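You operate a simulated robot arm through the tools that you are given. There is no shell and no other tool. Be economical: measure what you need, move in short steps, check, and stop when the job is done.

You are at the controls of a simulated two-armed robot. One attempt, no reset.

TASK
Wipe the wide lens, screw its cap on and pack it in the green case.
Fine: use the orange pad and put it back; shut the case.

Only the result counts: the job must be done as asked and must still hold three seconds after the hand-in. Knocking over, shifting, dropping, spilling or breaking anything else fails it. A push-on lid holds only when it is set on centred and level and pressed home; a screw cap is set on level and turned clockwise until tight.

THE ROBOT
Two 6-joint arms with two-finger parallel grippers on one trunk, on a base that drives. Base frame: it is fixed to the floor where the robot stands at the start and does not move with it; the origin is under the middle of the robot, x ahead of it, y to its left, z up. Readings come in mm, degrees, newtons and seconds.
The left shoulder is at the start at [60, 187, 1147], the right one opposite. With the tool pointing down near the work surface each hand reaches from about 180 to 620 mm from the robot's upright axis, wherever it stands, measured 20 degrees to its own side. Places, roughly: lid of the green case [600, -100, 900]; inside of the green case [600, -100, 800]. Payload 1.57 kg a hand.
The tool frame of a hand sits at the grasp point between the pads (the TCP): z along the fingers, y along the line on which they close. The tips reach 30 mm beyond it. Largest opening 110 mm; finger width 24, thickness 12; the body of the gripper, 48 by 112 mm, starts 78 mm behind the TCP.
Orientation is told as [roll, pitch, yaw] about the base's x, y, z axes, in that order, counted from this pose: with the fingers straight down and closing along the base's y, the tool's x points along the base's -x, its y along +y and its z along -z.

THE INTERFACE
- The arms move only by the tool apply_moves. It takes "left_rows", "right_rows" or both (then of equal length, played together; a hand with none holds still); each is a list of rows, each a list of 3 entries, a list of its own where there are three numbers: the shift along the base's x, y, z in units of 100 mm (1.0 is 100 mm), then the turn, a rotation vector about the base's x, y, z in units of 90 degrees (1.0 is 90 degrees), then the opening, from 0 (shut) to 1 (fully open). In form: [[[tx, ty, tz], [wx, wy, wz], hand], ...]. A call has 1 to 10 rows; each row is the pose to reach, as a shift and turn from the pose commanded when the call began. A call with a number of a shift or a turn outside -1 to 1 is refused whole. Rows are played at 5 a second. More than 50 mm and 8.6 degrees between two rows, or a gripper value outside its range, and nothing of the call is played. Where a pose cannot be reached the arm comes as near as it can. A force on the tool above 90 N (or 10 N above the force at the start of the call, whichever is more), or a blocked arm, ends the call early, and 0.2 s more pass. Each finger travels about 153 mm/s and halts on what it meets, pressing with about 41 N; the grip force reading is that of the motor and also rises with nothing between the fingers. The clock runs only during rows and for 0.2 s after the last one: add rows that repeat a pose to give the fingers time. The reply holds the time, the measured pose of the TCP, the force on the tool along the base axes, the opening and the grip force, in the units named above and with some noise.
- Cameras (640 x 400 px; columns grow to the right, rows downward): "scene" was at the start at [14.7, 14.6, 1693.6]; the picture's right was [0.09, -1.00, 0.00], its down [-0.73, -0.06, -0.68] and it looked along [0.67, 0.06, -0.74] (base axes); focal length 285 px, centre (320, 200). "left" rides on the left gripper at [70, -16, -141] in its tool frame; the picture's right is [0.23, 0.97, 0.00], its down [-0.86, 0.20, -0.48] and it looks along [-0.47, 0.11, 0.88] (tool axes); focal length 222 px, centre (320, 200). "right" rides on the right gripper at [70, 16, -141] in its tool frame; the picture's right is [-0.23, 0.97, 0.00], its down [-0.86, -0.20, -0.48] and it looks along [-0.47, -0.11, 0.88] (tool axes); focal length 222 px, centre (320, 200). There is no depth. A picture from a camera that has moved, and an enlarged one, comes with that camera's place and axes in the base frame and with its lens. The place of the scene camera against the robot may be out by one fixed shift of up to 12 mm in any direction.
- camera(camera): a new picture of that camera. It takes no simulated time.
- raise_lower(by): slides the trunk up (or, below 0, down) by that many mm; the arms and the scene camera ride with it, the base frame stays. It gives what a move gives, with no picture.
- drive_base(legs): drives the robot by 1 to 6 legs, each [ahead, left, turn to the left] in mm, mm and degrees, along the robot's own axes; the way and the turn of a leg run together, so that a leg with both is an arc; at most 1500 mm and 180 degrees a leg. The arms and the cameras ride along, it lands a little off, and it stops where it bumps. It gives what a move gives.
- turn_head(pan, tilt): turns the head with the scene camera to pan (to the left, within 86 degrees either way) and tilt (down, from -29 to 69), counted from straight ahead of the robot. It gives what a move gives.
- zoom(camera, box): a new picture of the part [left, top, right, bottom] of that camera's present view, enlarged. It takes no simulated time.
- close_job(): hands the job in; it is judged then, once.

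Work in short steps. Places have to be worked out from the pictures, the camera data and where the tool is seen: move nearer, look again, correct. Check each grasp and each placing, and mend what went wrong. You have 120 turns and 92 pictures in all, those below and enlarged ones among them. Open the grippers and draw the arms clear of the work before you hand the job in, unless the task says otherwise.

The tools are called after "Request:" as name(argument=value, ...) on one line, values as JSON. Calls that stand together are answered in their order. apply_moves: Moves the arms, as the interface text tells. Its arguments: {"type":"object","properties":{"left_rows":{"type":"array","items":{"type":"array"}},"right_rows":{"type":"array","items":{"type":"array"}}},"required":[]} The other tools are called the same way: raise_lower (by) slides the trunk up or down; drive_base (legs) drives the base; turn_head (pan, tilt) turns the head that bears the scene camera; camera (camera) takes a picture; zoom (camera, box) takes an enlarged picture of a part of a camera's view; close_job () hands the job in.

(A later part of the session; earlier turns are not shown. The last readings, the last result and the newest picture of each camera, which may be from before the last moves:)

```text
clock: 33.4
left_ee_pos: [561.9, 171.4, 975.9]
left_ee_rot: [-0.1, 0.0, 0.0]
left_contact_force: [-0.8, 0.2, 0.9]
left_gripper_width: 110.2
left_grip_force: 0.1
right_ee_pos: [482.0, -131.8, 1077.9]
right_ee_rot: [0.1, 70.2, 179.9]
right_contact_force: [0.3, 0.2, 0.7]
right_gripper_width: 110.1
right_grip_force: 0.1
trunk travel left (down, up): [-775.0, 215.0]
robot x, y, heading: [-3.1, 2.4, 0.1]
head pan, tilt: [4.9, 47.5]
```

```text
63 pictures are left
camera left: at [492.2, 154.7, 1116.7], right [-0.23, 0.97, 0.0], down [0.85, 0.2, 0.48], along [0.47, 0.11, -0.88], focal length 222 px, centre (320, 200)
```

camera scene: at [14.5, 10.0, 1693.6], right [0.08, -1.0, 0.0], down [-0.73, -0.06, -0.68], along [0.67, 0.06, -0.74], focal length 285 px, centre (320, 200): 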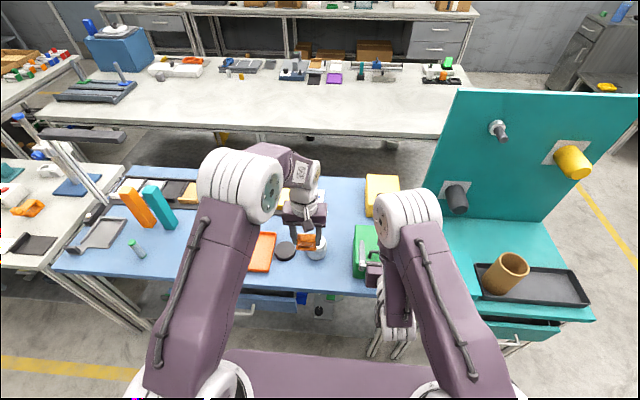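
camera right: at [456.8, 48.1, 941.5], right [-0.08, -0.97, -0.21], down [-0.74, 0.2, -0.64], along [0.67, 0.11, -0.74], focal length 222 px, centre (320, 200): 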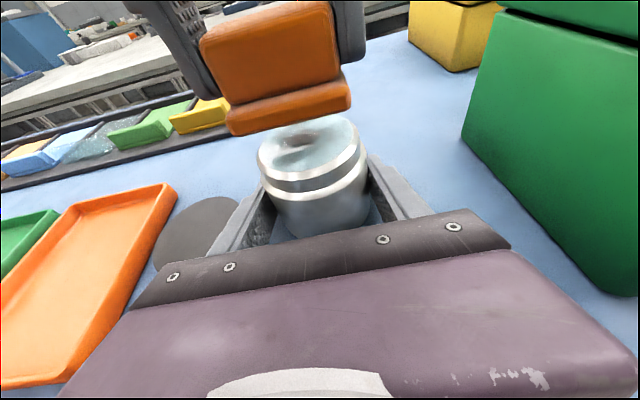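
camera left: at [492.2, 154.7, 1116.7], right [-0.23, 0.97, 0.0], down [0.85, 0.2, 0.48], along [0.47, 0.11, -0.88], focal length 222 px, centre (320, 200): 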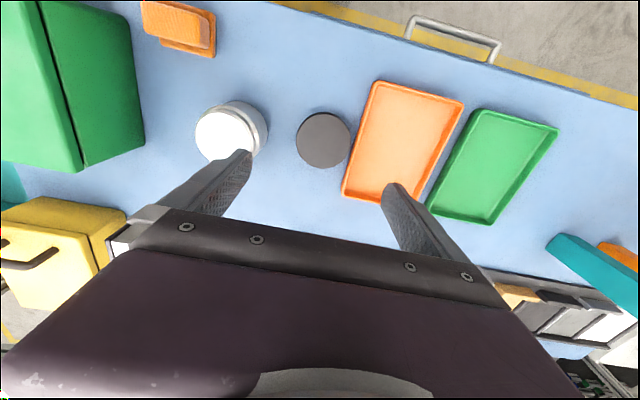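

The cap is at about [562, 175], close to the tray, so I'll grip it along x. I yaw the left hand +90° (leaving a long clockwise stroke).

Request:
apply_moves(left_rows=[[[0, 0.0, 0], [0, 0, 0.09], 1], [[0, 0.03, 0], [0, 0, 0.18], 1], [[0, 0.03, 0], [0, 0, 0.27], 1], [[0, 0.03, 0], [0, 0, 0.36], 1], [[0, 0.03, 0], [0, 0, 0.45], 1], [[0, 0.03, 0], [0, 0, 0.54], 1], [[0, 0.03, 0], [0, 0, 0.63], 1], [[0, 0.03, 0], [0, 0, 0.72], 1], [[0, 0.03, 0], [0, 0, 0.81], 1], [[0, 0.03, 0], [0, 0, 0.9], 1]])

Request:
apply_moves(left_rows=[[[0, 0, -0.3], [0, 0, 0.09], 1], [[0, 0, -0.6], [0, 0, 0.1], 1], [[0, 0, -0.85], [0, 0, 0.1], 1], [[0, 0, -0.85], [0, 0, 0.1], 1]])

Request:
camera(camera="left")

```text
clock: 35.6
left_ee_pos: [566.9, 174.3, 977.5]
left_ee_rot: [-0.1, 0.0, 81.2]
left_contact_force: [-0.2, -0.1, 0.6]
left_gripper_width: 109.6
left_grip_force: 0.0
right_ee_pos: [482.1, -130.6, 1078.1]
right_ee_rot: [0.4, 70.1, -180.1]
right_contact_force: [-0.1, -0.6, 0.7]
right_gripper_width: 109.9
right_grip_force: 0.1
trunk travel left (down, up): [-775.0, 215.0]
robot x, y, heading: [0.2, -2.5, 0.2]
head pan, tilt: [4.9, 47.5]
```

```text
clock: 36.6
left_ee_pos: [564.8, 175.5, 892.7]
left_ee_rot: [0.0, -0.1, 90.0]
left_contact_force: [0.8, 0.7, -0.6]
left_gripper_width: 109.8
left_grip_force: 0.1
right_ee_pos: [482.2, -131.3, 1078.8]
right_ee_rot: [0.3, 70.2, -180.0]
right_contact_force: [0.4, -0.5, 0.6]
right_gripper_width: 109.9
right_grip_force: 0.0
trunk travel left (down, up): [-775.0, 215.0]
robot x, y, heading: [1.3, 2.3, 0.0]
head pan, tilt: [4.9, 47.5]
```

```text
62 pictures are left
camera left: at [581.2, 104.6, 1033.7], right [-0.97, -0.23, 0.0], down [-0.2, 0.85, 0.48], along [-0.11, 0.47, -0.88], focal length 222 px, centre (320, 200)
```

left: 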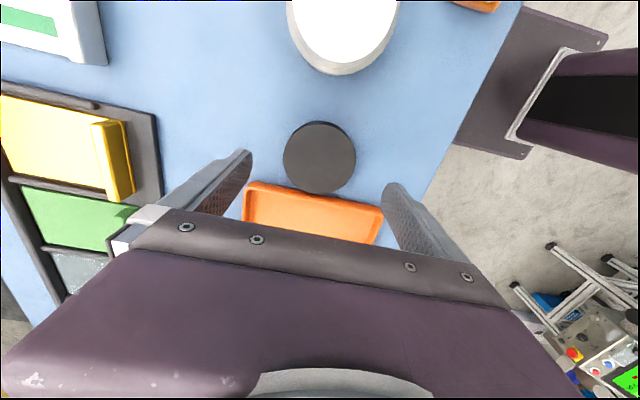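

Cap centre is at [565, 172.6], 72 mm across. I descend around it and grip with tips at about z 807.

Request:
apply_moves(left_rows=[[[0, -0.03, -0.3], [0, 0, 0], 1], [[0, -0.03, -0.56], [0, 0, 0], 1], [[0, -0.03, -0.56], [0, 0, 0], 0.8], [[0, -0.03, -0.56], [0, 0, 0], 0.65], [[0, -0.03, -0.56], [0, 0, 0], 0.55], [[0, -0.03, -0.56], [0, 0, 0], 0.55]])

Request:
zoom(camera="left", box=[220, 90, 420, 215])

```text
clock: 38.0
left_ee_pos: [565.4, 171.6, 835.2]
left_ee_rot: [0.0, 0.0, 90.1]
left_contact_force: [0.3, -0.5, -1.0]
left_gripper_width: 71.9
left_grip_force: 40.7
right_ee_pos: [482.8, -131.5, 1077.8]
right_ee_rot: [0.3, 70.3, -180.0]
right_contact_force: [0.3, -0.1, -0.5]
right_gripper_width: 110.3
right_grip_force: 0.2
trunk travel left (down, up): [-775.0, 215.0]
robot x, y, heading: [4.7, -2.0, 0.0]
head pan, tilt: [4.9, 47.5]
```

```text
3.20 times, centred on (320, 152) of left
camera zoom: at [582.1, 101.1, 976.4], right [-0.97, -0.23, 0.0], down [-0.2, 0.86, 0.48], along [-0.11, 0.47, -0.88], focal length 711 px, centre (320, 352)
```

zoom: 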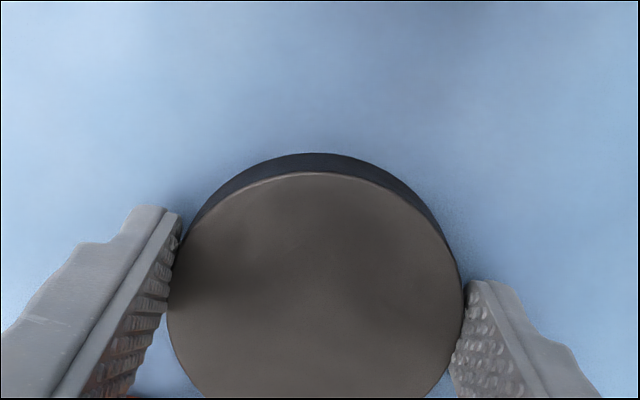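

Cap gripped (71.9 mm). I lift it, and bring the right hand back toward the front of the lens — this time yawed 25° so its body clears the returned pad.

Request:
apply_moves(left_rows=[[[0, 0, 0.3], [0, 0, 0], 0.55], [[0, 0, 0.7], [0, 0, 0], 0.55], [[0, 0.2, 1.0], [0, 0, 0], 0.55], [[0, 0.5, 1.0], [0, 0, 0], 0.55]], right_rows=[[[-0.1, 0.3, -0.1], [0, 0, 0], 0.8], [[-0.1, 0.6, -0.2], [0, 0, 0], 0.8], [[-0.15, 0.9, -0.4], [0, 0, 0], 0.8], [[-0.2, 1.0, -0.6], [0, 0, 0], 0.8]])

Request:
apply_moves(left_rows=[[[0, 0, 0.2], [0, 0, 0], 0.55], [[0, 0, 0.4], [0, 0, 0], 0.55], [[0, 0, 0.5], [0, 0, 0], 0.55], [[0, 0, 0.5], [0, 0, 0], 0.55]], right_rows=[[[0, 0.3, 0], [0, 0, -0.09], 0.8], [[0, 0.6, 0], [0, 0, -0.18], 0.8], [[0, 0.9, 0], [0, 0, -0.27], 0.8], [[0, 1.0, 0], [0, 0, -0.278], 0.8]])

Request:
camera(camera="scene")

```text
clock: 39.0
left_ee_pos: [566.0, 222.8, 936.8]
left_ee_rot: [0.0, 0.1, 90.0]
left_contact_force: [0.1, -0.3, -0.6]
left_gripper_width: 71.6
left_grip_force: 41.4
right_ee_pos: [462.6, -31.0, 1018.2]
right_ee_rot: [0.1, 70.3, -179.8]
right_contact_force: [0.4, 0.3, 0.1]
right_gripper_width: 88.2
right_grip_force: 0.0
trunk travel left (down, up): [-775.0, 215.0]
robot x, y, heading: [2.7, 0.2, -0.1]
head pan, tilt: [4.9, 47.5]
```

```text
clock: 40.0
left_ee_pos: [566.3, 222.6, 987.2]
left_ee_rot: [-0.1, 0.0, 90.1]
left_contact_force: [-0.2, -0.1, -0.8]
left_gripper_width: 71.7
left_grip_force: 41.2
right_ee_pos: [461.6, 66.3, 1017.8]
right_ee_rot: [0.1, 70.2, 155.1]
right_contact_force: [-0.7, 0.0, 0.4]
right_gripper_width: 88.0
right_grip_force: 0.1
trunk travel left (down, up): [-775.0, 215.0]
robot x, y, heading: [-2.9, 2.9, -0.1]
head pan, tilt: [4.9, 47.5]
```

```text
60 pictures are left
camera scene: at [14.3, 15.2, 1693.6], right [0.09, -1.0, 0.0], down [-0.73, -0.06, -0.68], along [0.67, 0.06, -0.74], focal length 285 px, centre (320, 200)
```

scene: 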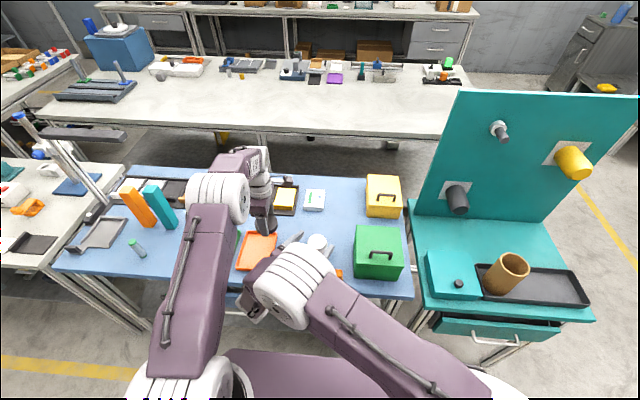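

Both arms are clear. I go to the pre-grasp point [472, 102] with yaw −20°, then down.

Request:
apply_moves(right_rows=[[[0.05, 0.18, -0.2], [0, 0, 0.055], 0.8], [[0.1, 0.36, -0.5], [0, 0, 0.055], 0.8], [[0.1, 0.36, -0.9], [0, 0, 0.055], 0.8], [[0.1, 0.36, -1.0], [0, 0, 0.055], 0.8]])

Request:
apply_moves(right_rows=[[[0, 0, -0.3], [0, 0, 0], 0.8], [[0, 0, -0.6], [0, 0, 0], 0.8], [[0, 0, -0.9], [0, 0, 0], 0.8], [[0, 0, -0.9], [0, 0, 0], 0.8]])

Request:
camera(camera="right")

```text
clock: 41.0
left_ee_pos: [565.7, 221.6, 986.6]
left_ee_rot: [0.0, 0.1, 90.0]
left_contact_force: [0.1, -0.1, -0.2]
left_gripper_width: 71.9
left_grip_force: 41.3
right_ee_pos: [473.3, 103.1, 917.6]
right_ee_rot: [0.0, 70.2, 159.9]
right_contact_force: [-0.1, 0.3, 0.3]
right_gripper_width: 88.1
right_grip_force: 0.1
trunk travel left (down, up): [-775.0, 215.0]
robot x, y, heading: [1.7, -0.3, 0.0]
head pan, tilt: [4.9, 47.5]
```

```text
clock: 41.8
left_ee_pos: [570.2, 225.9, 991.9]
left_ee_rot: [-0.8, -0.4, 89.9]
left_contact_force: [5.3, 8.6, 6.3]
left_gripper_width: 71.9
left_grip_force: 40.6
right_ee_pos: [504.4, 168.9, 948.2]
right_ee_rot: [-32.1, 67.7, 129.3]
right_contact_force: [-5.1, -8.5, -4.3]
right_gripper_width: 78.8
right_grip_force: 0.1
trunk travel left (down, up): [-775.0, 215.0]
robot x, y, heading: [1.7, 0.0, -0.0]
head pan, tilt: [4.9, 47.5]
stopped in row 3 (right hand): the arm was blocked; the commanded pose is now the measured one
```

```text
59 pictures are left
camera right: at [388.1, 171.7, 1054.0], right [-0.39, -0.83, -0.41], down [-0.57, 0.56, -0.6], along [0.72, 0.0, -0.69], focal length 222 px, centre (320, 200)
```

right: 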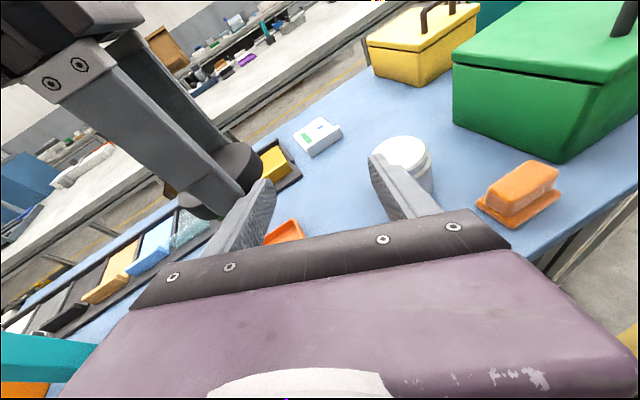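

The right arm flipped and drifted into the left finger (small force, cap still held). I move the left hand away up and to the left first, then take the right hand back with the orientation restored.

Request:
apply_moves(left_rows=[[[0, 0.2, 0.2], [0, 0, 0], 0.55], [[-0.1, 0.5, 0.5], [0, 0, 0], 0.55], [[-0.3, 0.8, 0.6], [0, 0, 0], 0.55]])

Request:
apply_moves(right_rows=[[[-0.15, -0.25, 0.1], [-0.04, 0.01, 0.07], 0.8], [[-0.3, -0.5, 0.25], [-0.08, 0.02, 0.15], 0.8], [[-0.4, -0.8, 0.45], [-0.126, 0.033, 0.227], 0.8], [[-0.4, -1.0, 0.5], [-0.126, 0.033, 0.227], 0.8]])

Request:
camera(camera="scene")

```text
clock: 42.6
left_ee_pos: [538.3, 304.6, 1051.2]
left_ee_rot: [-0.6, -0.2, 89.8]
left_contact_force: [0.3, -0.5, -0.3]
left_gripper_width: 71.7
left_grip_force: 40.6
right_ee_pos: [506.5, 172.0, 948.2]
right_ee_rot: [-32.7, 67.7, 129.0]
right_contact_force: [-0.9, 0.9, 0.1]
right_gripper_width: 87.7
right_grip_force: 0.1
trunk travel left (down, up): [-775.0, 215.0]
robot x, y, heading: [3.6, -0.3, 0.0]
head pan, tilt: [4.9, 47.5]
```

```text
clock: 43.6
left_ee_pos: [540.1, 302.8, 1052.1]
left_ee_rot: [-0.6, -0.4, 89.9]
left_contact_force: [0.6, -0.5, -0.2]
left_gripper_width: 71.7
left_grip_force: 40.6
right_ee_pos: [468.2, 69.5, 1001.2]
right_ee_rot: [-0.7, 69.9, 179.7]
right_contact_force: [-0.5, -0.3, 0.2]
right_gripper_width: 88.0
right_grip_force: 0.1
trunk travel left (down, up): [-775.0, 215.0]
robot x, y, heading: [-3.8, 2.8, 0.1]
head pan, tilt: [4.9, 47.5]
```

```text
58 pictures are left
camera scene: at [14.7, 14.3, 1693.6], right [0.09, -1.0, 0.0], down [-0.74, -0.06, -0.68], along [0.67, 0.06, -0.74], focal length 285 px, centre (320, 200)
```

scene: 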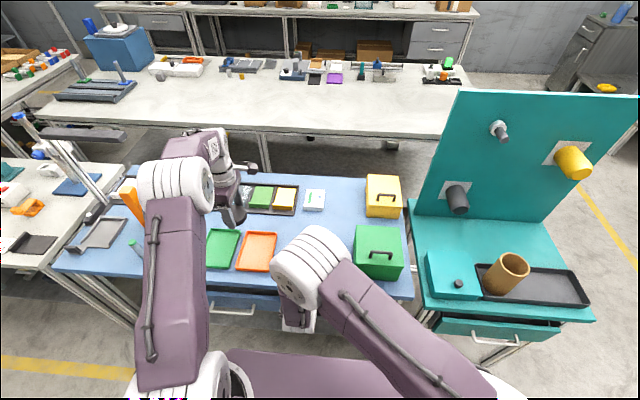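

Recovered. I'll instead use yaw 180 with a 60° tilt, approaching along the tool axis over the pad. First to the pre-grasp point [481, 65, 880].

Request:
apply_moves(right_rows=[[[0.05, -0.02, -0.3], [0, 0.05, 0], 0.8], [[0.12, -0.05, -0.7], [0, 0.11, 0], 0.8], [[0.12, -0.05, -1.0], [0, 0.11, 0], 0.8], [[0.12, -0.05, -1.0], [0, 0.11, 0], 0.8]])

Request:
camera(camera="right")

```text
clock: 44.6
left_ee_pos: [541.0, 303.7, 1051.8]
left_ee_rot: [-0.6, -0.3, 89.9]
left_contact_force: [0.1, -0.3, -0.8]
left_gripper_width: 71.7
left_grip_force: 40.9
right_ee_pos: [478.7, 63.5, 899.5]
right_ee_rot: [-0.4, 60.1, 179.8]
right_contact_force: [0.2, -0.7, 0.9]
right_gripper_width: 88.1
right_grip_force: 0.1
trunk travel left (down, up): [-775.0, 215.0]
robot x, y, heading: [0.2, 0.6, -0.3]
head pan, tilt: [4.9, 47.5]
```

```text
57 pictures are left
camera right: at [390.2, 47.3, 1029.7], right [-0.11, -0.97, -0.2], down [-0.84, 0.2, -0.5], along [0.53, 0.11, -0.84], focal length 222 px, centre (320, 200)
```

right: 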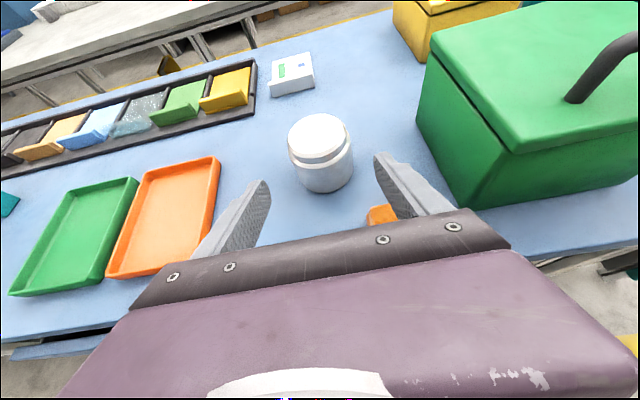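

The lens reads [578, 62]; I slide in along the tool axis to [568, 64, 830].

Request:
apply_moves(right_rows=[[[0.1, 0.0, -0.18], [0, 0, 0], 0.8], [[0.4, 0.0, -0.38], [0, 0, 0], 0.8], [[0.7, 0.0, -0.58], [0, 0, 0], 0.8], [[0.9, 0.0, -0.69], [0, 0, 0], 0.8], [[0.9, 0.0, -0.69], [0, 0, 0], 0.8]])

Request:
camera(camera="right")

```text
clock: 45.8
left_ee_pos: [539.8, 305.2, 1051.5]
left_ee_rot: [-0.5, -0.3, 89.9]
left_contact_force: [0.0, 0.4, -0.6]
left_gripper_width: 71.8
left_grip_force: 40.8
right_ee_pos: [567.8, 67.1, 830.0]
right_ee_rot: [-0.3, 60.1, 179.8]
right_contact_force: [-0.5, 0.3, 0.2]
right_gripper_width: 88.0
right_grip_force: 0.2
trunk travel left (down, up): [-775.0, 215.0]
robot x, y, heading: [0.6, -0.1, -0.0]
head pan, tilt: [4.9, 47.5]
```

```text
56 pictures are left
camera right: at [480.4, 49.8, 959.7], right [-0.11, -0.97, -0.2], down [-0.84, 0.2, -0.5], along [0.53, 0.11, -0.84], focal length 222 px, centre (320, 200)
```

right: 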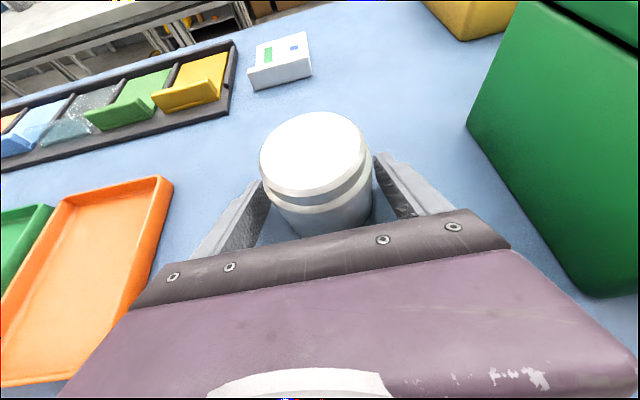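

I shift 3 mm right and close on the lens body.

Request:
apply_moves(right_rows=[[[0, -0.03, 0], [0, 0, 0], 0.75], [[0, -0.03, 0], [0, 0, 0], 0.65], [[0, -0.03, 0], [0, 0, 0], 0.55], [[0, -0.03, 0], [0, 0, 0], 0.55]])

Request:
zoom(camera="right", box=[220, 90, 420, 240])

```text
clock: 46.8
left_ee_pos: [540.7, 305.7, 1052.7]
left_ee_rot: [-0.5, -0.3, 89.9]
left_contact_force: [1.0, 0.3, -1.1]
left_gripper_width: 71.8
left_grip_force: 41.0
right_ee_pos: [568.6, 63.1, 830.3]
right_ee_rot: [-0.3, 60.2, 179.9]
right_contact_force: [2.1, 0.8, 0.3]
right_gripper_width: 71.2
right_grip_force: 40.5
trunk travel left (down, up): [-775.0, 215.0]
robot x, y, heading: [0.6, -0.3, -0.1]
head pan, tilt: [4.9, 47.5]
```

```text
2.67 times, centred on (320, 165) of right
camera zoom: at [480.6, 46.2, 959.9], right [-0.11, -0.97, -0.2], down [-0.84, 0.2, -0.5], along [0.53, 0.11, -0.84], focal length 592 px, centre (320, 293)
```

zoom: 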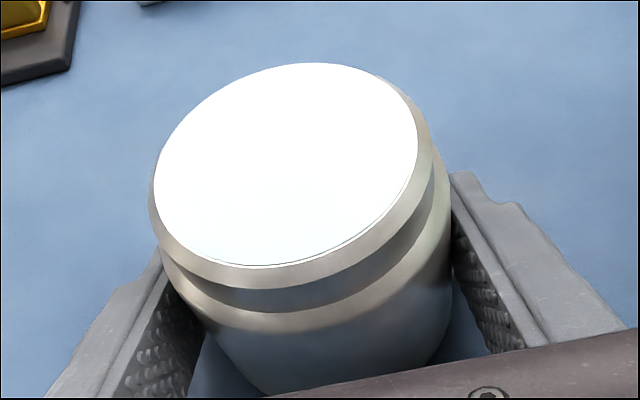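

Lens is firmly held at [574.5, 63], top z≈867. From the images the cap sits about 5 mm off the left TCP (tool −x). I bring the cap over the lens, turning the left hand to yaw 45°.

Request:
apply_moves(left_rows=[[[0.05, -0.25, 0], [0.003, 0.002, -0.08], 0.55], [[0.1, -0.5, 0], [0.006, 0.003, -0.16], 0.55], [[0.15, -0.75, 0], [0.006, 0.003, -0.24], 0.55], [[0.2, -1.0, 0], [0.006, 0.003, -0.32], 0.55]])

Request:
apply_moves(left_rows=[[[0.05, -0.35, 0], [0, 0, -0.09], 0.55], [[0.08, -0.7, 0], [0, 0, -0.18], 0.55], [[0.1, -1.0, -0.2], [0, 0, -0.18], 0.55], [[0.1, -1.0, -0.4], [0, 0, -0.18], 0.55]])

```text
clock: 47.8
left_ee_pos: [558.6, 203.1, 1053.9]
left_ee_rot: [-0.3, -0.8, 61.0]
left_contact_force: [0.0, -0.3, -1.0]
left_gripper_width: 71.7
left_grip_force: 40.5
right_ee_pos: [569.4, 62.8, 829.4]
right_ee_rot: [-0.4, 60.1, 179.8]
right_contact_force: [2.3, 0.8, 1.6]
right_gripper_width: 71.0
right_grip_force: 41.1
trunk travel left (down, up): [-775.0, 215.0]
robot x, y, heading: [0.2, -2.9, 0.1]
head pan, tilt: [4.9, 47.5]
```

```text
clock: 48.8
left_ee_pos: [570.5, 103.1, 1012.2]
left_ee_rot: [-0.3, -0.8, 44.8]
left_contact_force: [0.0, 0.1, -1.2]
left_gripper_width: 71.7
left_grip_force: 41.3
right_ee_pos: [568.0, 63.0, 829.0]
right_ee_rot: [-0.3, 60.0, 179.7]
right_contact_force: [-0.9, -0.8, -0.3]
right_gripper_width: 70.8
right_grip_force: 41.0
trunk travel left (down, up): [-775.0, 215.0]
robot x, y, heading: [0.7, 0.6, 0.2]
head pan, tilt: [4.9, 47.5]
```

The tilt error is about 0.8°, which I correct while lowering the cap to ~23 mm above the lens top; then I check from the cameras.

Request:
apply_moves(left_rows=[[[0, -0.2, -0.3], [-0.004, 0.0086, 0], 0.55], [[0.005, -0.435, -0.6], [-0.004, 0.0086, 0], 0.55], [[0.005, -0.435, -0.87], [-0.004, 0.0086, 0], 0.55], [[0.005, -0.435, -0.87], [-0.004, 0.0086, 0], 0.55]])

Request:
camera(camera="right")

Request:
zoom(camera="scene", box=[270, 205, 370, 268])

```text
clock: 49.8
left_ee_pos: [568.7, 59.0, 926.4]
left_ee_rot: [0.1, 0.0, 45.0]
left_contact_force: [-0.5, -0.1, -0.3]
left_gripper_width: 71.7
left_grip_force: 40.6
right_ee_pos: [568.2, 61.6, 830.0]
right_ee_rot: [-0.4, 60.1, 179.7]
right_contact_force: [0.5, -0.9, 1.9]
right_gripper_width: 70.8
right_grip_force: 41.2
trunk travel left (down, up): [-775.0, 215.0]
robot x, y, heading: [2.7, -0.3, -0.1]
head pan, tilt: [4.9, 47.5]
```

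```text
54 pictures are left
camera right: at [480.5, 45.8, 959.6], right [-0.11, -0.97, -0.2], down [-0.84, 0.2, -0.5], along [0.53, 0.11, -0.84], focal length 222 px, centre (320, 200)
```

right: 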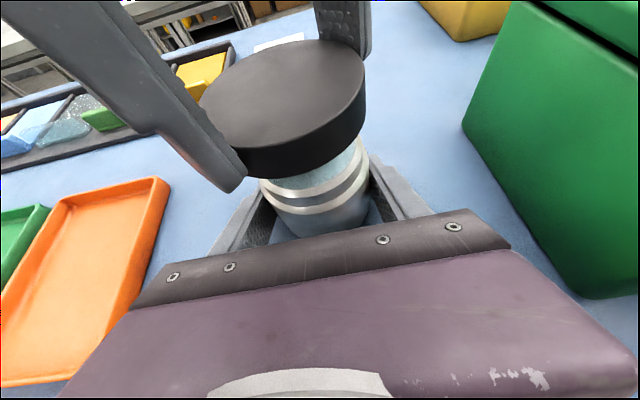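

```text
6.35 times, centred on (320, 236) of scene
camera zoom: at [15.0, 14.4, 1693.6], right [0.09, -1.0, 0.0], down [-0.74, -0.06, -0.68], along [0.67, 0.06, -0.74], focal length 1812 px, centre (320, -32)
```

zoom: 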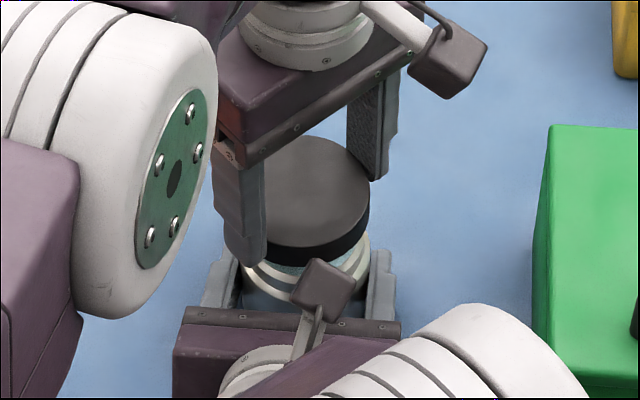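

Alignment in y looks good; I zoom the right camera to judge the x alignment.

Request:
zoom(camera="right", box=[180, 30, 400, 240])

```text
1.90 times, centred on (290, 135) of right
camera zoom: at [480.5, 45.8, 959.6], right [-0.11, -0.97, -0.2], down [-0.84, 0.2, -0.5], along [0.53, 0.11, -0.84], focal length 423 px, centre (377, 324)
```

zoom: 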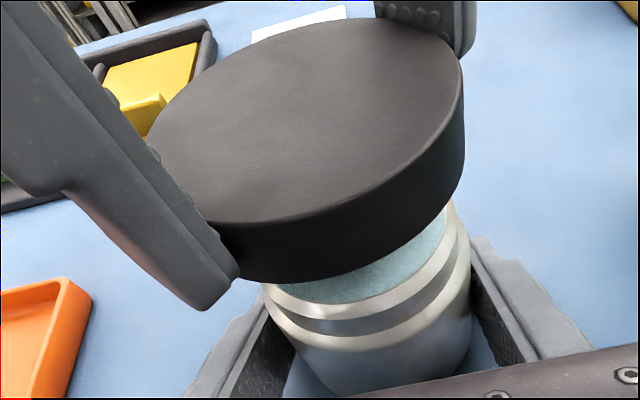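

The cap fits at about [574, 63], matching the lens. I lower gently to first contact.

Request:
apply_moves(left_rows=[[[0.015, 0.005, -0.12], [0, 0, 0], 0.55], [[0.015, 0.005, -0.2], [0, 0, 0], 0.55], [[0.015, 0.005, -0.26], [0, 0, 0], 0.55], [[0.015, 0.005, -0.3], [0, 0, 0], 0.55]])

Request:
zoom(camera="right", box=[180, 30, 400, 240])

```text
clock: 50.8
left_ee_pos: [571.5, 60.1, 895.4]
left_ee_rot: [0.0, 0.0, 44.7]
left_contact_force: [1.6, -7.3, 2.2]
left_gripper_width: 71.6
left_grip_force: 40.2
right_ee_pos: [567.8, 63.3, 829.0]
right_ee_rot: [-0.5, 60.1, 179.9]
right_contact_force: [-2.7, 5.2, 0.3]
right_gripper_width: 71.1
right_grip_force: 41.2
trunk travel left (down, up): [-775.0, 215.0]
robot x, y, heading: [0.5, 2.4, 0.1]
head pan, tilt: [4.9, 47.5]
```

```text
1.90 times, centred on (290, 135) of right
camera zoom: at [480.2, 46.2, 959.8], right [-0.11, -0.97, -0.2], down [-0.84, 0.2, -0.5], along [0.53, 0.11, -0.84], focal length 423 px, centre (377, 324)
```

zoom: 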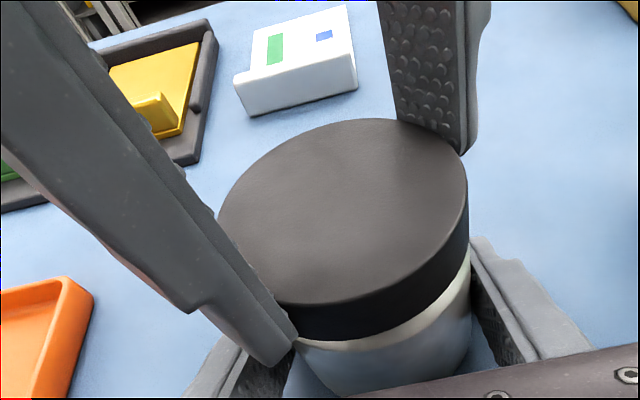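

The cap has begun sliding over the neck (7 N sideways in y). I shift 1.5 mm to −y and press down further.

Request:
apply_moves(left_rows=[[[0, -0.015, 0], [0, 0, 0], 0.55], [[0, -0.015, -0.04], [0, 0, 0], 0.55], [[0, -0.015, -0.07], [0, 0, 0], 0.55], [[0, -0.015, -0.09], [0, 0, 0], 0.55]])

```text
clock: 51.8
left_ee_pos: [570.1, 58.4, 889.3]
left_ee_rot: [-0.3, -0.2, 44.9]
left_contact_force: [-10.6, -9.3, 45.5]
left_gripper_width: 72.5
left_grip_force: 40.7
right_ee_pos: [566.6, 62.9, 829.6]
right_ee_rot: [-0.3, 60.2, 180.0]
right_contact_force: [13.6, 8.9, -13.9]
right_gripper_width: 70.9
right_grip_force: 41.3
trunk travel left (down, up): [-775.0, 215.0]
robot x, y, heading: [0.6, -2.7, -0.1]
head pan, tilt: [4.9, 47.5]
```

Seated at the thread start with 45 N. I ease the pressure slightly and turn clockwise 81°, rotating about the cap's own centre (TCP offset compensated).

Request:
apply_moves(left_rows=[[[-0.008, 0.003, 0.01], [0, 0, -0.09], 0.55], [[-0.012, 0.009, 0.01], [0, 0, -0.18], 0.55], [[-0.015, 0.016, 0.01], [0, 0, -0.27], 0.55], [[-0.017, 0.023, 0.01], [0, 0, -0.36], 0.55], [[-0.018, 0.03, 0.005], [0, 0, -0.45], 0.55], [[-0.018, 0.038, 0.005], [0, 0, -0.54], 0.55], [[-0.017, 0.045, 0.005], [0, 0, -0.63], 0.55], [[-0.015, 0.052, 0.0], [0, 0, -0.72], 0.55], [[-0.012, 0.06, 0.0], [0, 0, -0.81], 0.55], [[-0.008, 0.066, 0.0], [0, 0, -0.9], 0.55]])

Request:
camera(camera="right")

```text
clock: 54.0
left_ee_pos: [568.4, 66.8, 888.3]
left_ee_rot: [0.3, -0.3, -36.3]
left_contact_force: [15.1, 0.7, 25.3]
left_gripper_width: 71.5
left_grip_force: 40.9
right_ee_pos: [565.7, 62.1, 830.2]
right_ee_rot: [-0.3, 60.2, 179.9]
right_contact_force: [-18.7, -0.1, 0.2]
right_gripper_width: 71.1
right_grip_force: 40.9
trunk travel left (down, up): [-775.0, 215.0]
robot x, y, heading: [-0.9, 0.4, -0.0]
head pan, tilt: [4.9, 47.5]
```

```text
50 pictures are left
camera right: at [477.8, 45.8, 960.7], right [-0.11, -0.97, -0.2], down [-0.84, 0.2, -0.5], along [0.53, 0.11, -0.84], focal length 222 px, centre (320, 200)
```

right: 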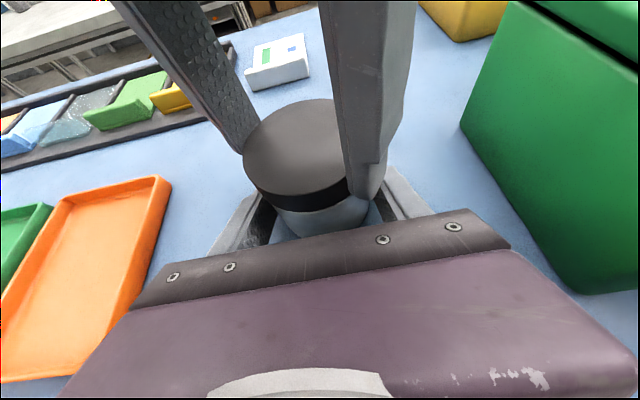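

Turned 81°, cap level on the lens. Now release, rise, rotate back and regrasp centred on the cap.

Request:
apply_moves(left_rows=[[[0.01, 0, 0.01], [0, 0, 0], 0.75], [[0.01, 0, 0.01], [0, 0, 0], 0.78], [[0.03, -0.02, 0.2], [0, 0, 0], 0.8], [[0.05, -0.036, 0.3], [0, 0, 0.08], 0.85]])

Request:
apply_moves(left_rows=[[[0, 0, 0], [0, 0, 0.09], 0.85], [[0, 0, 0], [0, 0, 0.18], 0.85], [[0, 0, 0], [0, 0, 0.27], 0.85], [[0, 0, 0], [0, 0, 0.36], 0.85], [[0, 0, 0], [0, 0, 0.45], 0.85], [[0, 0, 0], [0, 0, 0.54], 0.85], [[0, 0, 0], [0, 0, 0.63], 0.85], [[0, 0, 0], [0, 0, 0.72], 0.85], [[0, 0, 0], [0, 0, 0.8], 0.85], [[0, 0, 0], [0, 0, 0.82], 0.85]])

Request:
zoom(camera="right", box=[180, 30, 400, 240])

```text
clock: 55.0
left_ee_pos: [573.6, 63.6, 913.9]
left_ee_rot: [0.0, 0.2, -28.9]
left_contact_force: [0.1, -0.5, -0.1]
left_gripper_width: 93.6
left_grip_force: 0.1
right_ee_pos: [568.6, 63.8, 830.0]
right_ee_rot: [-0.5, 60.1, 179.9]
right_contact_force: [-1.4, -0.1, -0.3]
right_gripper_width: 70.8
right_grip_force: 40.9
trunk travel left (down, up): [-775.0, 215.0]
robot x, y, heading: [0.7, -2.3, -0.0]
head pan, tilt: [4.9, 47.5]
```

```text
clock: 57.2
left_ee_pos: [574.5, 62.7, 915.7]
left_ee_rot: [0.1, 0.0, 44.9]
left_contact_force: [-0.3, -0.2, -0.6]
left_gripper_width: 93.6
left_grip_force: 0.2
right_ee_pos: [569.0, 63.9, 829.4]
right_ee_rot: [-0.4, 60.3, 179.8]
right_contact_force: [5.8, 0.7, 10.6]
right_gripper_width: 71.1
right_grip_force: 40.8
trunk travel left (down, up): [-775.0, 215.0]
robot x, y, heading: [2.3, -3.3, -0.1]
head pan, tilt: [4.9, 47.5]
```

```text
1.90 times, centred on (290, 135) of right
camera zoom: at [480.2, 46.2, 960.5], right [-0.11, -0.97, -0.2], down [-0.84, 0.2, -0.5], along [0.53, 0.11, -0.84], focal length 423 px, centre (377, 324)
```

zoom: 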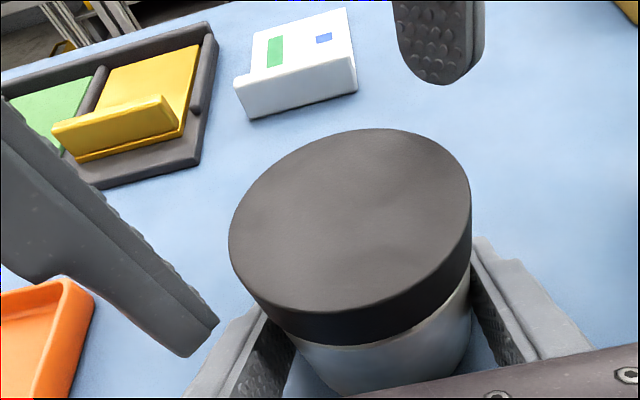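

The cap sits evenly. I descend, regrasp centred and turn again.

Request:
apply_moves(left_rows=[[[0, 0.005, -0.15], [0, 0, 0], 0.85], [[0, 0.005, -0.265], [0, 0, 0], 0.8], [[0, 0.005, -0.265], [0, 0, 0], 0.7], [[0, 0.005, -0.265], [0, 0, 0], 0.6], [[0, 0.005, -0.265], [0, 0, 0], 0.55], [[0, 0.005, -0.265], [0, 0, 0], 0.55]])

Request:
apply_moves(left_rows=[[[0, 0, -0.015], [0, 0, -0.09], 0.55], [[0, 0, -0.02], [0, 0, -0.18], 0.55], [[0, 0, -0.02], [0, 0, -0.27], 0.55], [[0, 0, -0.02], [0, 0, -0.36], 0.55], [[0, 0, -0.025], [0, 0, -0.45], 0.55], [[0, 0, -0.025], [0, 0, -0.54], 0.55], [[0, 0, -0.025], [0, 0, -0.63], 0.55], [[0, 0, -0.03], [0, 0, -0.72], 0.55], [[0, 0, -0.03], [0, 0, -0.81], 0.55], [[0, 0, -0.03], [0, 0, -0.9], 0.55]])

```text
clock: 58.6
left_ee_pos: [574.1, 62.6, 891.7]
left_ee_rot: [-0.2, -0.1, 44.8]
left_contact_force: [12.6, -8.9, 2.5]
left_gripper_width: 74.4
left_grip_force: 8.5
right_ee_pos: [567.8, 63.9, 829.9]
right_ee_rot: [-0.4, 60.2, 179.9]
right_contact_force: [-6.9, 8.1, 13.1]
right_gripper_width: 71.0
right_grip_force: 41.2
trunk travel left (down, up): [-775.0, 215.0]
robot x, y, heading: [-2.8, -1.5, 0.0]
head pan, tilt: [4.9, 47.5]
```

```text
clock: 60.8
left_ee_pos: [571.3, 64.9, 887.9]
left_ee_rot: [0.2, -0.2, -36.1]
left_contact_force: [3.4, -5.0, 28.9]
left_gripper_width: 72.1
left_grip_force: 40.8
left hand out of reach, approached as far as the arm can: row 9
right_ee_pos: [567.9, 62.8, 829.4]
right_ee_rot: [-0.2, 60.1, 179.9]
right_contact_force: [0.0, 11.9, -0.3]
right_gripper_width: 71.0
right_grip_force: 41.3
trunk travel left (down, up): [-775.0, 215.0]
robot x, y, heading: [4.8, 0.1, -0.1]
head pan, tilt: [4.9, 47.5]
```

Second 81° done. I repeat the release–return–regrasp cycle for a third stroke.

Request:
apply_moves(left_rows=[[[0, 0, 0.01], [0, 0, 0], 0.75], [[0, 0, 0.01], [0, 0, 0], 0.78], [[0.0, 0, 0.2], [0, 0, 0], 0.8], [[0.01, -0.005, 0.3], [0, 0, 0.08], 0.85]])

Request:
apply_moves(left_rows=[[[0, 0, 0], [0, 0, 0.09], 0.85], [[0, 0, 0], [0, 0, 0.18], 0.85], [[0, 0, 0], [0, 0, 0.27], 0.85], [[0, 0, 0], [0, 0, 0.36], 0.85], [[0, 0, 0], [0, 0, 0.45], 0.85], [[0, 0, 0], [0, 0, 0.54], 0.85], [[0, 0, 0], [0, 0, 0.63], 0.85], [[0, 0, 0], [0, 0, 0.72], 0.85], [[0, 0, 0], [0, 0, 0.8], 0.85], [[0, 0, 0], [0, 0, 0.82], 0.85]])

Request:
zoom(camera="right", box=[180, 30, 400, 240])

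```text
clock: 61.8
left_ee_pos: [573.3, 63.2, 915.6]
left_ee_rot: [0.1, 0.2, -28.8]
left_contact_force: [-0.4, 0.2, -1.0]
left_gripper_width: 93.3
left_grip_force: 0.1
right_ee_pos: [568.6, 62.5, 829.2]
right_ee_rot: [-0.3, 60.1, 179.7]
right_contact_force: [1.1, -2.0, 2.0]
right_gripper_width: 70.9
right_grip_force: 41.0
trunk travel left (down, up): [-775.0, 215.0]
robot x, y, heading: [0.2, -0.1, 0.1]
head pan, tilt: [4.9, 47.5]
```

```text
clock: 64.0
left_ee_pos: [576.2, 62.6, 916.6]
left_ee_rot: [0.0, 0.0, 45.0]
left_contact_force: [0.1, -0.4, 0.6]
left_gripper_width: 93.4
left_grip_force: 0.0
right_ee_pos: [567.9, 62.5, 829.5]
right_ee_rot: [-0.3, 60.1, 179.9]
right_contact_force: [3.6, -2.9, 5.2]
right_gripper_width: 70.9
right_grip_force: 40.9
trunk travel left (down, up): [-775.0, 215.0]
robot x, y, heading: [-1.8, 1.9, 0.4]
head pan, tilt: [4.9, 47.5]
```

```text
1.90 times, centred on (290, 135) of right
camera zoom: at [480.2, 45.7, 960.1], right [-0.11, -0.97, -0.2], down [-0.84, 0.2, -0.5], along [0.53, 0.11, -0.84], focal length 423 px, centre (377, 324)
```

zoom: 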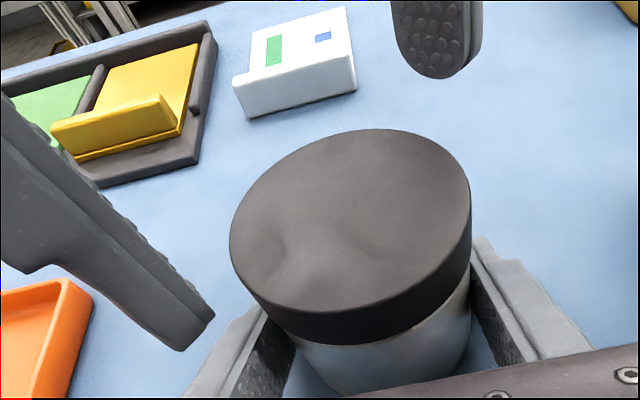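

The shading on the cap changed, so it turns relative to the held lens. Third stroke with slightly more down pressure.

Request:
apply_moves(left_rows=[[[-0.01, 0.005, -0.15], [0, 0, 0], 0.85], [[-0.01, 0.005, -0.275], [0, 0, 0], 0.8], [[-0.01, 0.005, -0.275], [0, 0, 0], 0.7], [[-0.01, 0.005, -0.275], [0, 0, 0], 0.6], [[-0.01, 0.005, -0.275], [0, 0, 0], 0.5], [[-0.01, 0.005, -0.275], [0, 0, 0], 0.5], [[-0.01, 0.005, -0.275], [0, 0, 0], 0.5]])

Request:
apply_moves(left_rows=[[[0, 0, -0.015], [0, 0, -0.09], 0.5], [[0, 0, -0.02], [0, 0, -0.18], 0.5], [[0, 0, -0.02], [0, 0, -0.27], 0.5], [[0, 0, -0.02], [0, 0, -0.36], 0.5], [[0, 0, -0.025], [0, 0, -0.45], 0.5], [[0, 0, -0.025], [0, 0, -0.54], 0.5], [[0, 0, -0.025], [0, 0, -0.63], 0.5], [[0, 0, -0.03], [0, 0, -0.72], 0.5], [[0, 0, -0.03], [0, 0, -0.81], 0.5], [[0, 0, -0.03], [0, 0, -0.9], 0.5]])

```text
clock: 65.6
left_ee_pos: [573.8, 61.6, 890.6]
left_ee_rot: [-0.3, -0.2, 44.8]
left_contact_force: [18.7, -17.8, 0.2]
left_gripper_width: 72.4
left_grip_force: 41.3
right_ee_pos: [567.5, 63.1, 829.9]
right_ee_rot: [-0.3, 60.0, -180.0]
right_contact_force: [-17.8, 15.0, 7.4]
right_gripper_width: 70.9
right_grip_force: 41.2
trunk travel left (down, up): [-775.0, 215.0]
robot x, y, heading: [-1.8, -3.6, -0.2]
head pan, tilt: [4.9, 47.5]
```

```text
clock: 67.8
left_ee_pos: [575.6, 59.5, 888.4]
left_ee_rot: [-0.2, -0.8, -36.2]
left_contact_force: [18.8, -40.4, 14.4]
left_gripper_width: 72.0
left_grip_force: 41.8
left hand out of reach, approached as far as the arm can: row 5
right_ee_pos: [566.4, 65.0, 827.7]
right_ee_rot: [-0.3, 59.8, -179.6]
right_contact_force: [-18.8, 35.6, -3.9]
right_gripper_width: 73.9
right_grip_force: 7.4
trunk travel left (down, up): [-775.0, 215.0]
robot x, y, heading: [-1.4, -1.4, 0.1]
head pan, tilt: [4.9, 47.5]
```

Large side forces and the right grip being pried suggest the cap has become tight or something is binding. I look before going on.

Request:
camera(camera="right")

Request:
zoom(camera="scene", box=[270, 205, 370, 268])

```text
47 pictures are left
camera right: at [478.1, 47.8, 959.1], right [-0.1, -0.97, -0.2], down [-0.85, 0.19, -0.5], along [0.52, 0.12, -0.84], focal length 222 px, centre (320, 200)
```

right: 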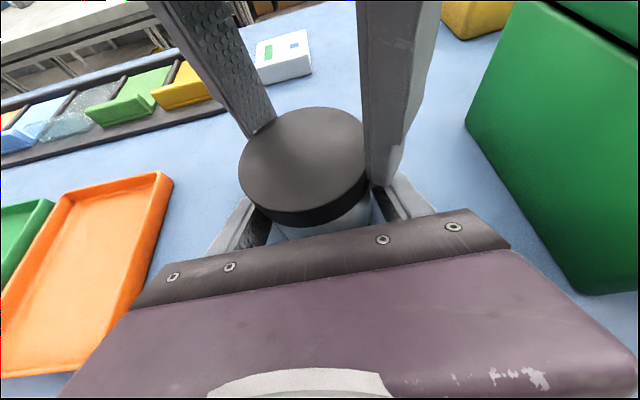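

```text
6.35 times, centred on (320, 236) of scene
camera zoom: at [12.8, 14.0, 1693.5], right [0.09, -1.0, 0.0], down [-0.73, -0.06, -0.68], along [0.67, 0.06, -0.74], focal length 1812 px, centre (320, -32)
```

zoom: 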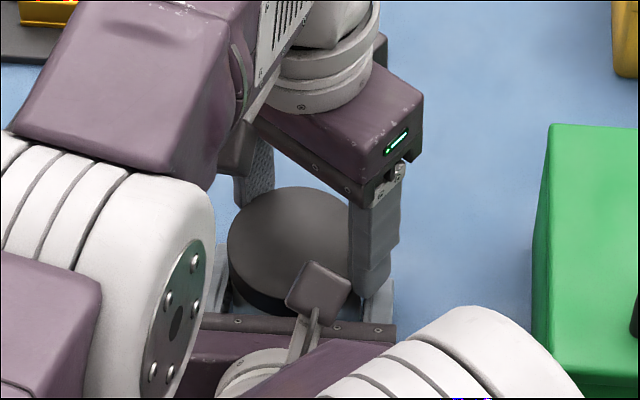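

I release the cap and rise, then read the forces and check the cap.

Request:
apply_moves(left_rows=[[[0, 0, 0.01], [0, 0, 0], 0.7], [[0, 0, 0.01], [0, 0, 0], 0.78], [[0.0, 0, 0.2], [0, 0, 0], 0.8], [[0.0, 0.0, 0.4], [0, 0, 0.08], 0.85], [[0.0, 0.0, 0.4], [0, 0, 0.08], 0.85]])

Request:
zoom(camera="right", box=[180, 30, 400, 240])

```text
clock: 69.0
left_ee_pos: [574.3, 62.0, 926.6]
left_ee_rot: [0.1, 0.0, -28.9]
left_contact_force: [-0.2, -0.2, -0.8]
left_gripper_width: 93.6
left_grip_force: 0.1
right_ee_pos: [569.4, 61.0, 829.5]
right_ee_rot: [-0.4, 60.3, 179.5]
right_contact_force: [1.1, -2.7, 3.6]
right_gripper_width: 70.7
right_grip_force: 41.5
trunk travel left (down, up): [-775.0, 215.0]
robot x, y, heading: [1.3, 0.4, -0.0]
head pan, tilt: [4.9, 47.5]
```

```text
1.90 times, centred on (290, 135) of right
camera zoom: at [480.6, 45.1, 960.7], right [-0.11, -0.97, -0.2], down [-0.84, 0.2, -0.5], along [0.53, 0.11, -0.84], focal length 423 px, centre (377, 324)
```

zoom: 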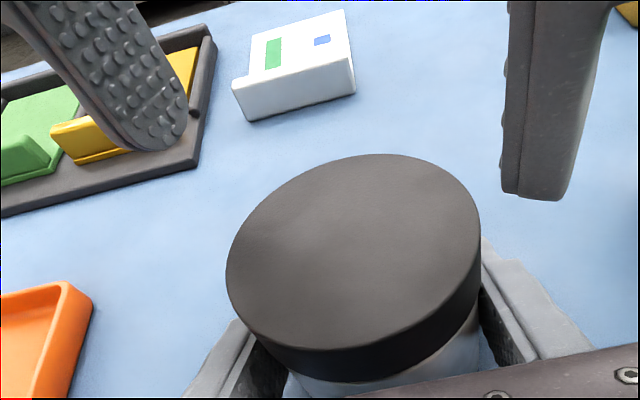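

The lens slid about 6 mm toward the right hand's palm during binding; it is upright with cap level. I re-centre the left hand at [568.5, 61.5], grip a bit higher and do another stroke.

Request:
apply_moves(left_rows=[[[-0.03, 0, 0], [0, 0, 0.09], 0.85], [[-0.058, -0.005, 0], [0, 0, 0.18], 0.85], [[-0.058, -0.005, 0], [0, 0, 0.27], 0.85], [[-0.058, -0.005, 0], [0, 0, 0.36], 0.85], [[-0.058, -0.005, 0], [0, 0, 0.45], 0.85], [[-0.058, -0.005, 0], [0, 0, 0.54], 0.85], [[-0.058, -0.005, 0], [0, 0, 0.63], 0.85], [[-0.058, -0.005, 0], [0, 0, 0.72], 0.85], [[-0.058, -0.005, 0], [0, 0, 0.8], 0.85], [[-0.058, -0.005, 0], [0, 0, 0.82], 0.85]])

Request:
camera(camera="left")

```text
clock: 71.2
left_ee_pos: [568.5, 61.6, 926.4]
left_ee_rot: [0.2, 0.0, 45.0]
left_contact_force: [-0.5, 0.8, -0.6]
left_gripper_width: 93.8
left_grip_force: 0.2
right_ee_pos: [568.2, 61.8, 830.6]
right_ee_rot: [-0.4, 60.3, 179.7]
right_contact_force: [6.8, -2.2, 12.3]
right_gripper_width: 70.9
right_grip_force: 41.5
trunk travel left (down, up): [-775.0, 215.0]
robot x, y, heading: [-0.8, -0.1, -0.3]
head pan, tilt: [4.9, 47.5]
```

```text
44 pictures are left
camera left: at [530.9, 0.7, 1067.9], right [-0.85, 0.53, 0.0], down [0.46, 0.74, 0.48], along [0.25, 0.41, -0.88], focal length 222 px, centre (320, 200)
```

left: 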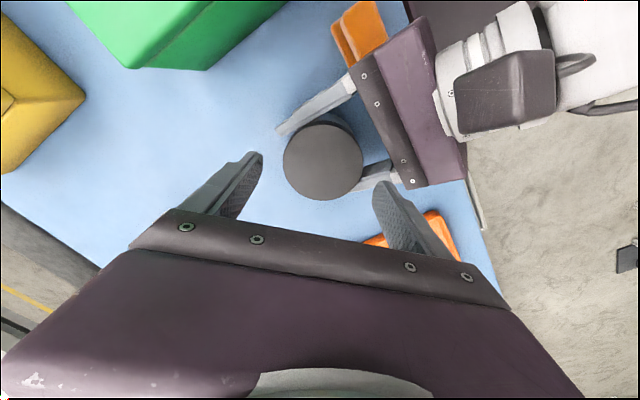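

The left camera puts the cap centre near [565, 60]; I re-centre on that, descend to z 892 and close.

Request:
apply_moves(left_rows=[[[-0.03, -0.018, -0.15], [0, 0, 0], 0.85], [[-0.03, -0.018, -0.34], [0, 0, 0], 0.8], [[-0.03, -0.018, -0.34], [0, 0, 0], 0.7], [[-0.03, -0.018, -0.34], [0, 0, 0], 0.6], [[-0.03, -0.018, -0.34], [0, 0, 0], 0.5], [[-0.03, -0.018, -0.34], [0, 0, 0], 0.5], [[-0.03, -0.018, -0.34], [0, 0, 0], 0.5]])

```text
clock: 72.8
left_ee_pos: [566.5, 63.8, 892.4]
left_ee_rot: [0.3, 0.1, 44.9]
left_contact_force: [-19.8, 17.7, 27.9]
left_gripper_width: 71.9
left_grip_force: 41.0
right_ee_pos: [566.9, 63.0, 828.5]
right_ee_rot: [-0.3, 60.1, 179.8]
right_contact_force: [24.8, -12.2, -11.1]
right_gripper_width: 70.9
right_grip_force: 40.6
trunk travel left (down, up): [-775.0, 215.0]
robot x, y, heading: [-2.8, 3.3, -0.3]
head pan, tilt: [4.9, 47.5]
```

The left finger seems to touch the right finger (28 N up). With the left hand steadying the cap, I open the right hand a little, draw it back 10 mm and 2 mm down, and close again.

Request:
apply_moves(right_rows=[[[0, 0, 0], [0, 0, 0], 0.72], [[0, -0.01, -0.01], [0, 0, 0], 0.75], [[-0.05, -0.02, -0.015], [0, 0, 0], 0.75], [[-0.1, -0.02, -0.02], [0, 0, 0], 0.75], [[-0.1, -0.02, -0.02], [0, 0, 0], 0.65], [[-0.1, -0.02, -0.02], [0, 0, 0], 0.55], [[-0.1, -0.02, -0.02], [0, 0, 0], 0.5], [[-0.1, -0.02, -0.02], [0, 0, 0], 0.5]])

Request:
camera(camera="right")

```text
clock: 74.6
left_ee_pos: [568.2, 60.4, 892.0]
left_ee_rot: [0.0, 0.0, 44.9]
left_contact_force: [6.4, -4.2, 6.5]
left_gripper_width: 71.8
left_grip_force: 40.9
right_ee_pos: [558.1, 59.0, 827.3]
right_ee_rot: [-0.3, 60.1, 179.8]
right_contact_force: [-4.3, 1.3, 1.4]
right_gripper_width: 70.9
right_grip_force: 41.5
trunk travel left (down, up): [-775.0, 215.0]
robot x, y, heading: [-0.1, -0.7, 0.0]
head pan, tilt: [4.9, 47.5]
```

```text
43 pictures are left
camera right: at [470.2, 42.4, 957.9], right [-0.11, -0.97, -0.2], down [-0.84, 0.2, -0.5], along [0.53, 0.11, -0.84], focal length 222 px, centre (320, 200)
```

right: 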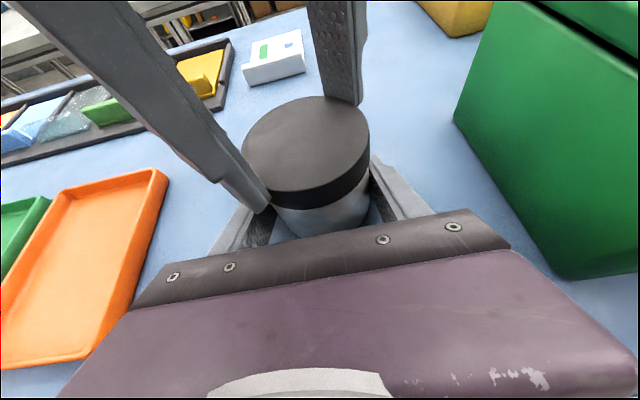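

Forces have relaxed. Now the next clockwise stroke with light down pressure.

Request:
apply_moves(left_rows=[[[0, 0, -0.005], [0, 0, -0.09], 0.5], [[0, 0, -0.01], [0, 0, -0.18], 0.5], [[0, 0, -0.01], [0, 0, -0.27], 0.5], [[0, 0, -0.01], [0, 0, -0.36], 0.5], [[0, 0, -0.01], [0, 0, -0.45], 0.5]])

Request:
apply_moves(left_rows=[[[0, 0, -0.005], [0, 0, -0.09], 0.5], [[0, 0, -0.01], [0, 0, -0.18], 0.5], [[0, 0, -0.01], [0, 0, -0.27], 0.5], [[0, 0, -0.01], [0, 0, -0.36], 0.5], [[0, 0, -0.01], [0, 0, -0.41], 0.5]])

Request:
zoom(camera="right", box=[180, 30, 400, 240])

```text
clock: 75.8
left_ee_pos: [565.6, 59.3, 892.4]
left_ee_rot: [0.0, 0.1, 4.3]
left_contact_force: [-0.1, -10.9, 11.6]
left_gripper_width: 71.9
left_grip_force: 40.6
right_ee_pos: [558.4, 59.1, 827.8]
right_ee_rot: [-0.4, 60.3, 179.8]
right_contact_force: [2.6, 8.3, 0.3]
right_gripper_width: 71.0
right_grip_force: 41.5
trunk travel left (down, up): [-775.0, 215.0]
robot x, y, heading: [2.1, 0.4, -0.0]
head pan, tilt: [4.9, 47.5]
```

```text
clock: 77.0
left_ee_pos: [564.9, 56.2, 889.4]
left_ee_rot: [-0.3, -0.1, -32.5]
left_contact_force: [-8.4, -37.0, 18.2]
left_gripper_width: 72.2
left_grip_force: 40.8
right_ee_pos: [558.8, 61.3, 827.7]
right_ee_rot: [-0.5, 60.2, 180.0]
right_contact_force: [10.9, 33.7, -6.9]
right_gripper_width: 71.6
right_grip_force: 40.9
trunk travel left (down, up): [-775.0, 215.0]
robot x, y, heading: [3.6, 1.2, 0.4]
head pan, tilt: [4.9, 47.5]
```

```text
1.90 times, centred on (290, 135) of right
camera zoom: at [470.0, 43.7, 958.6], right [-0.11, -0.97, -0.2], down [-0.84, 0.2, -0.5], along [0.53, 0.12, -0.84], focal length 423 px, centre (377, 324)
```

zoom: 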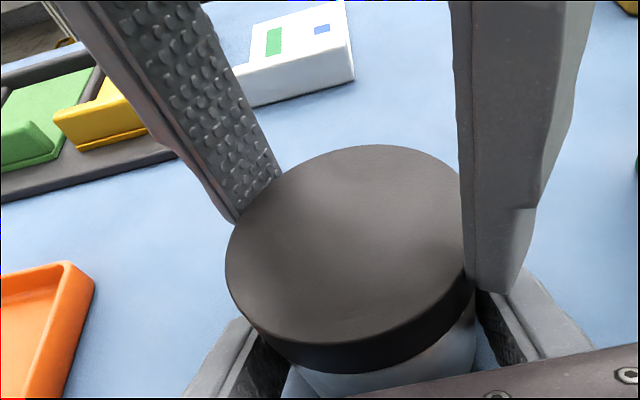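

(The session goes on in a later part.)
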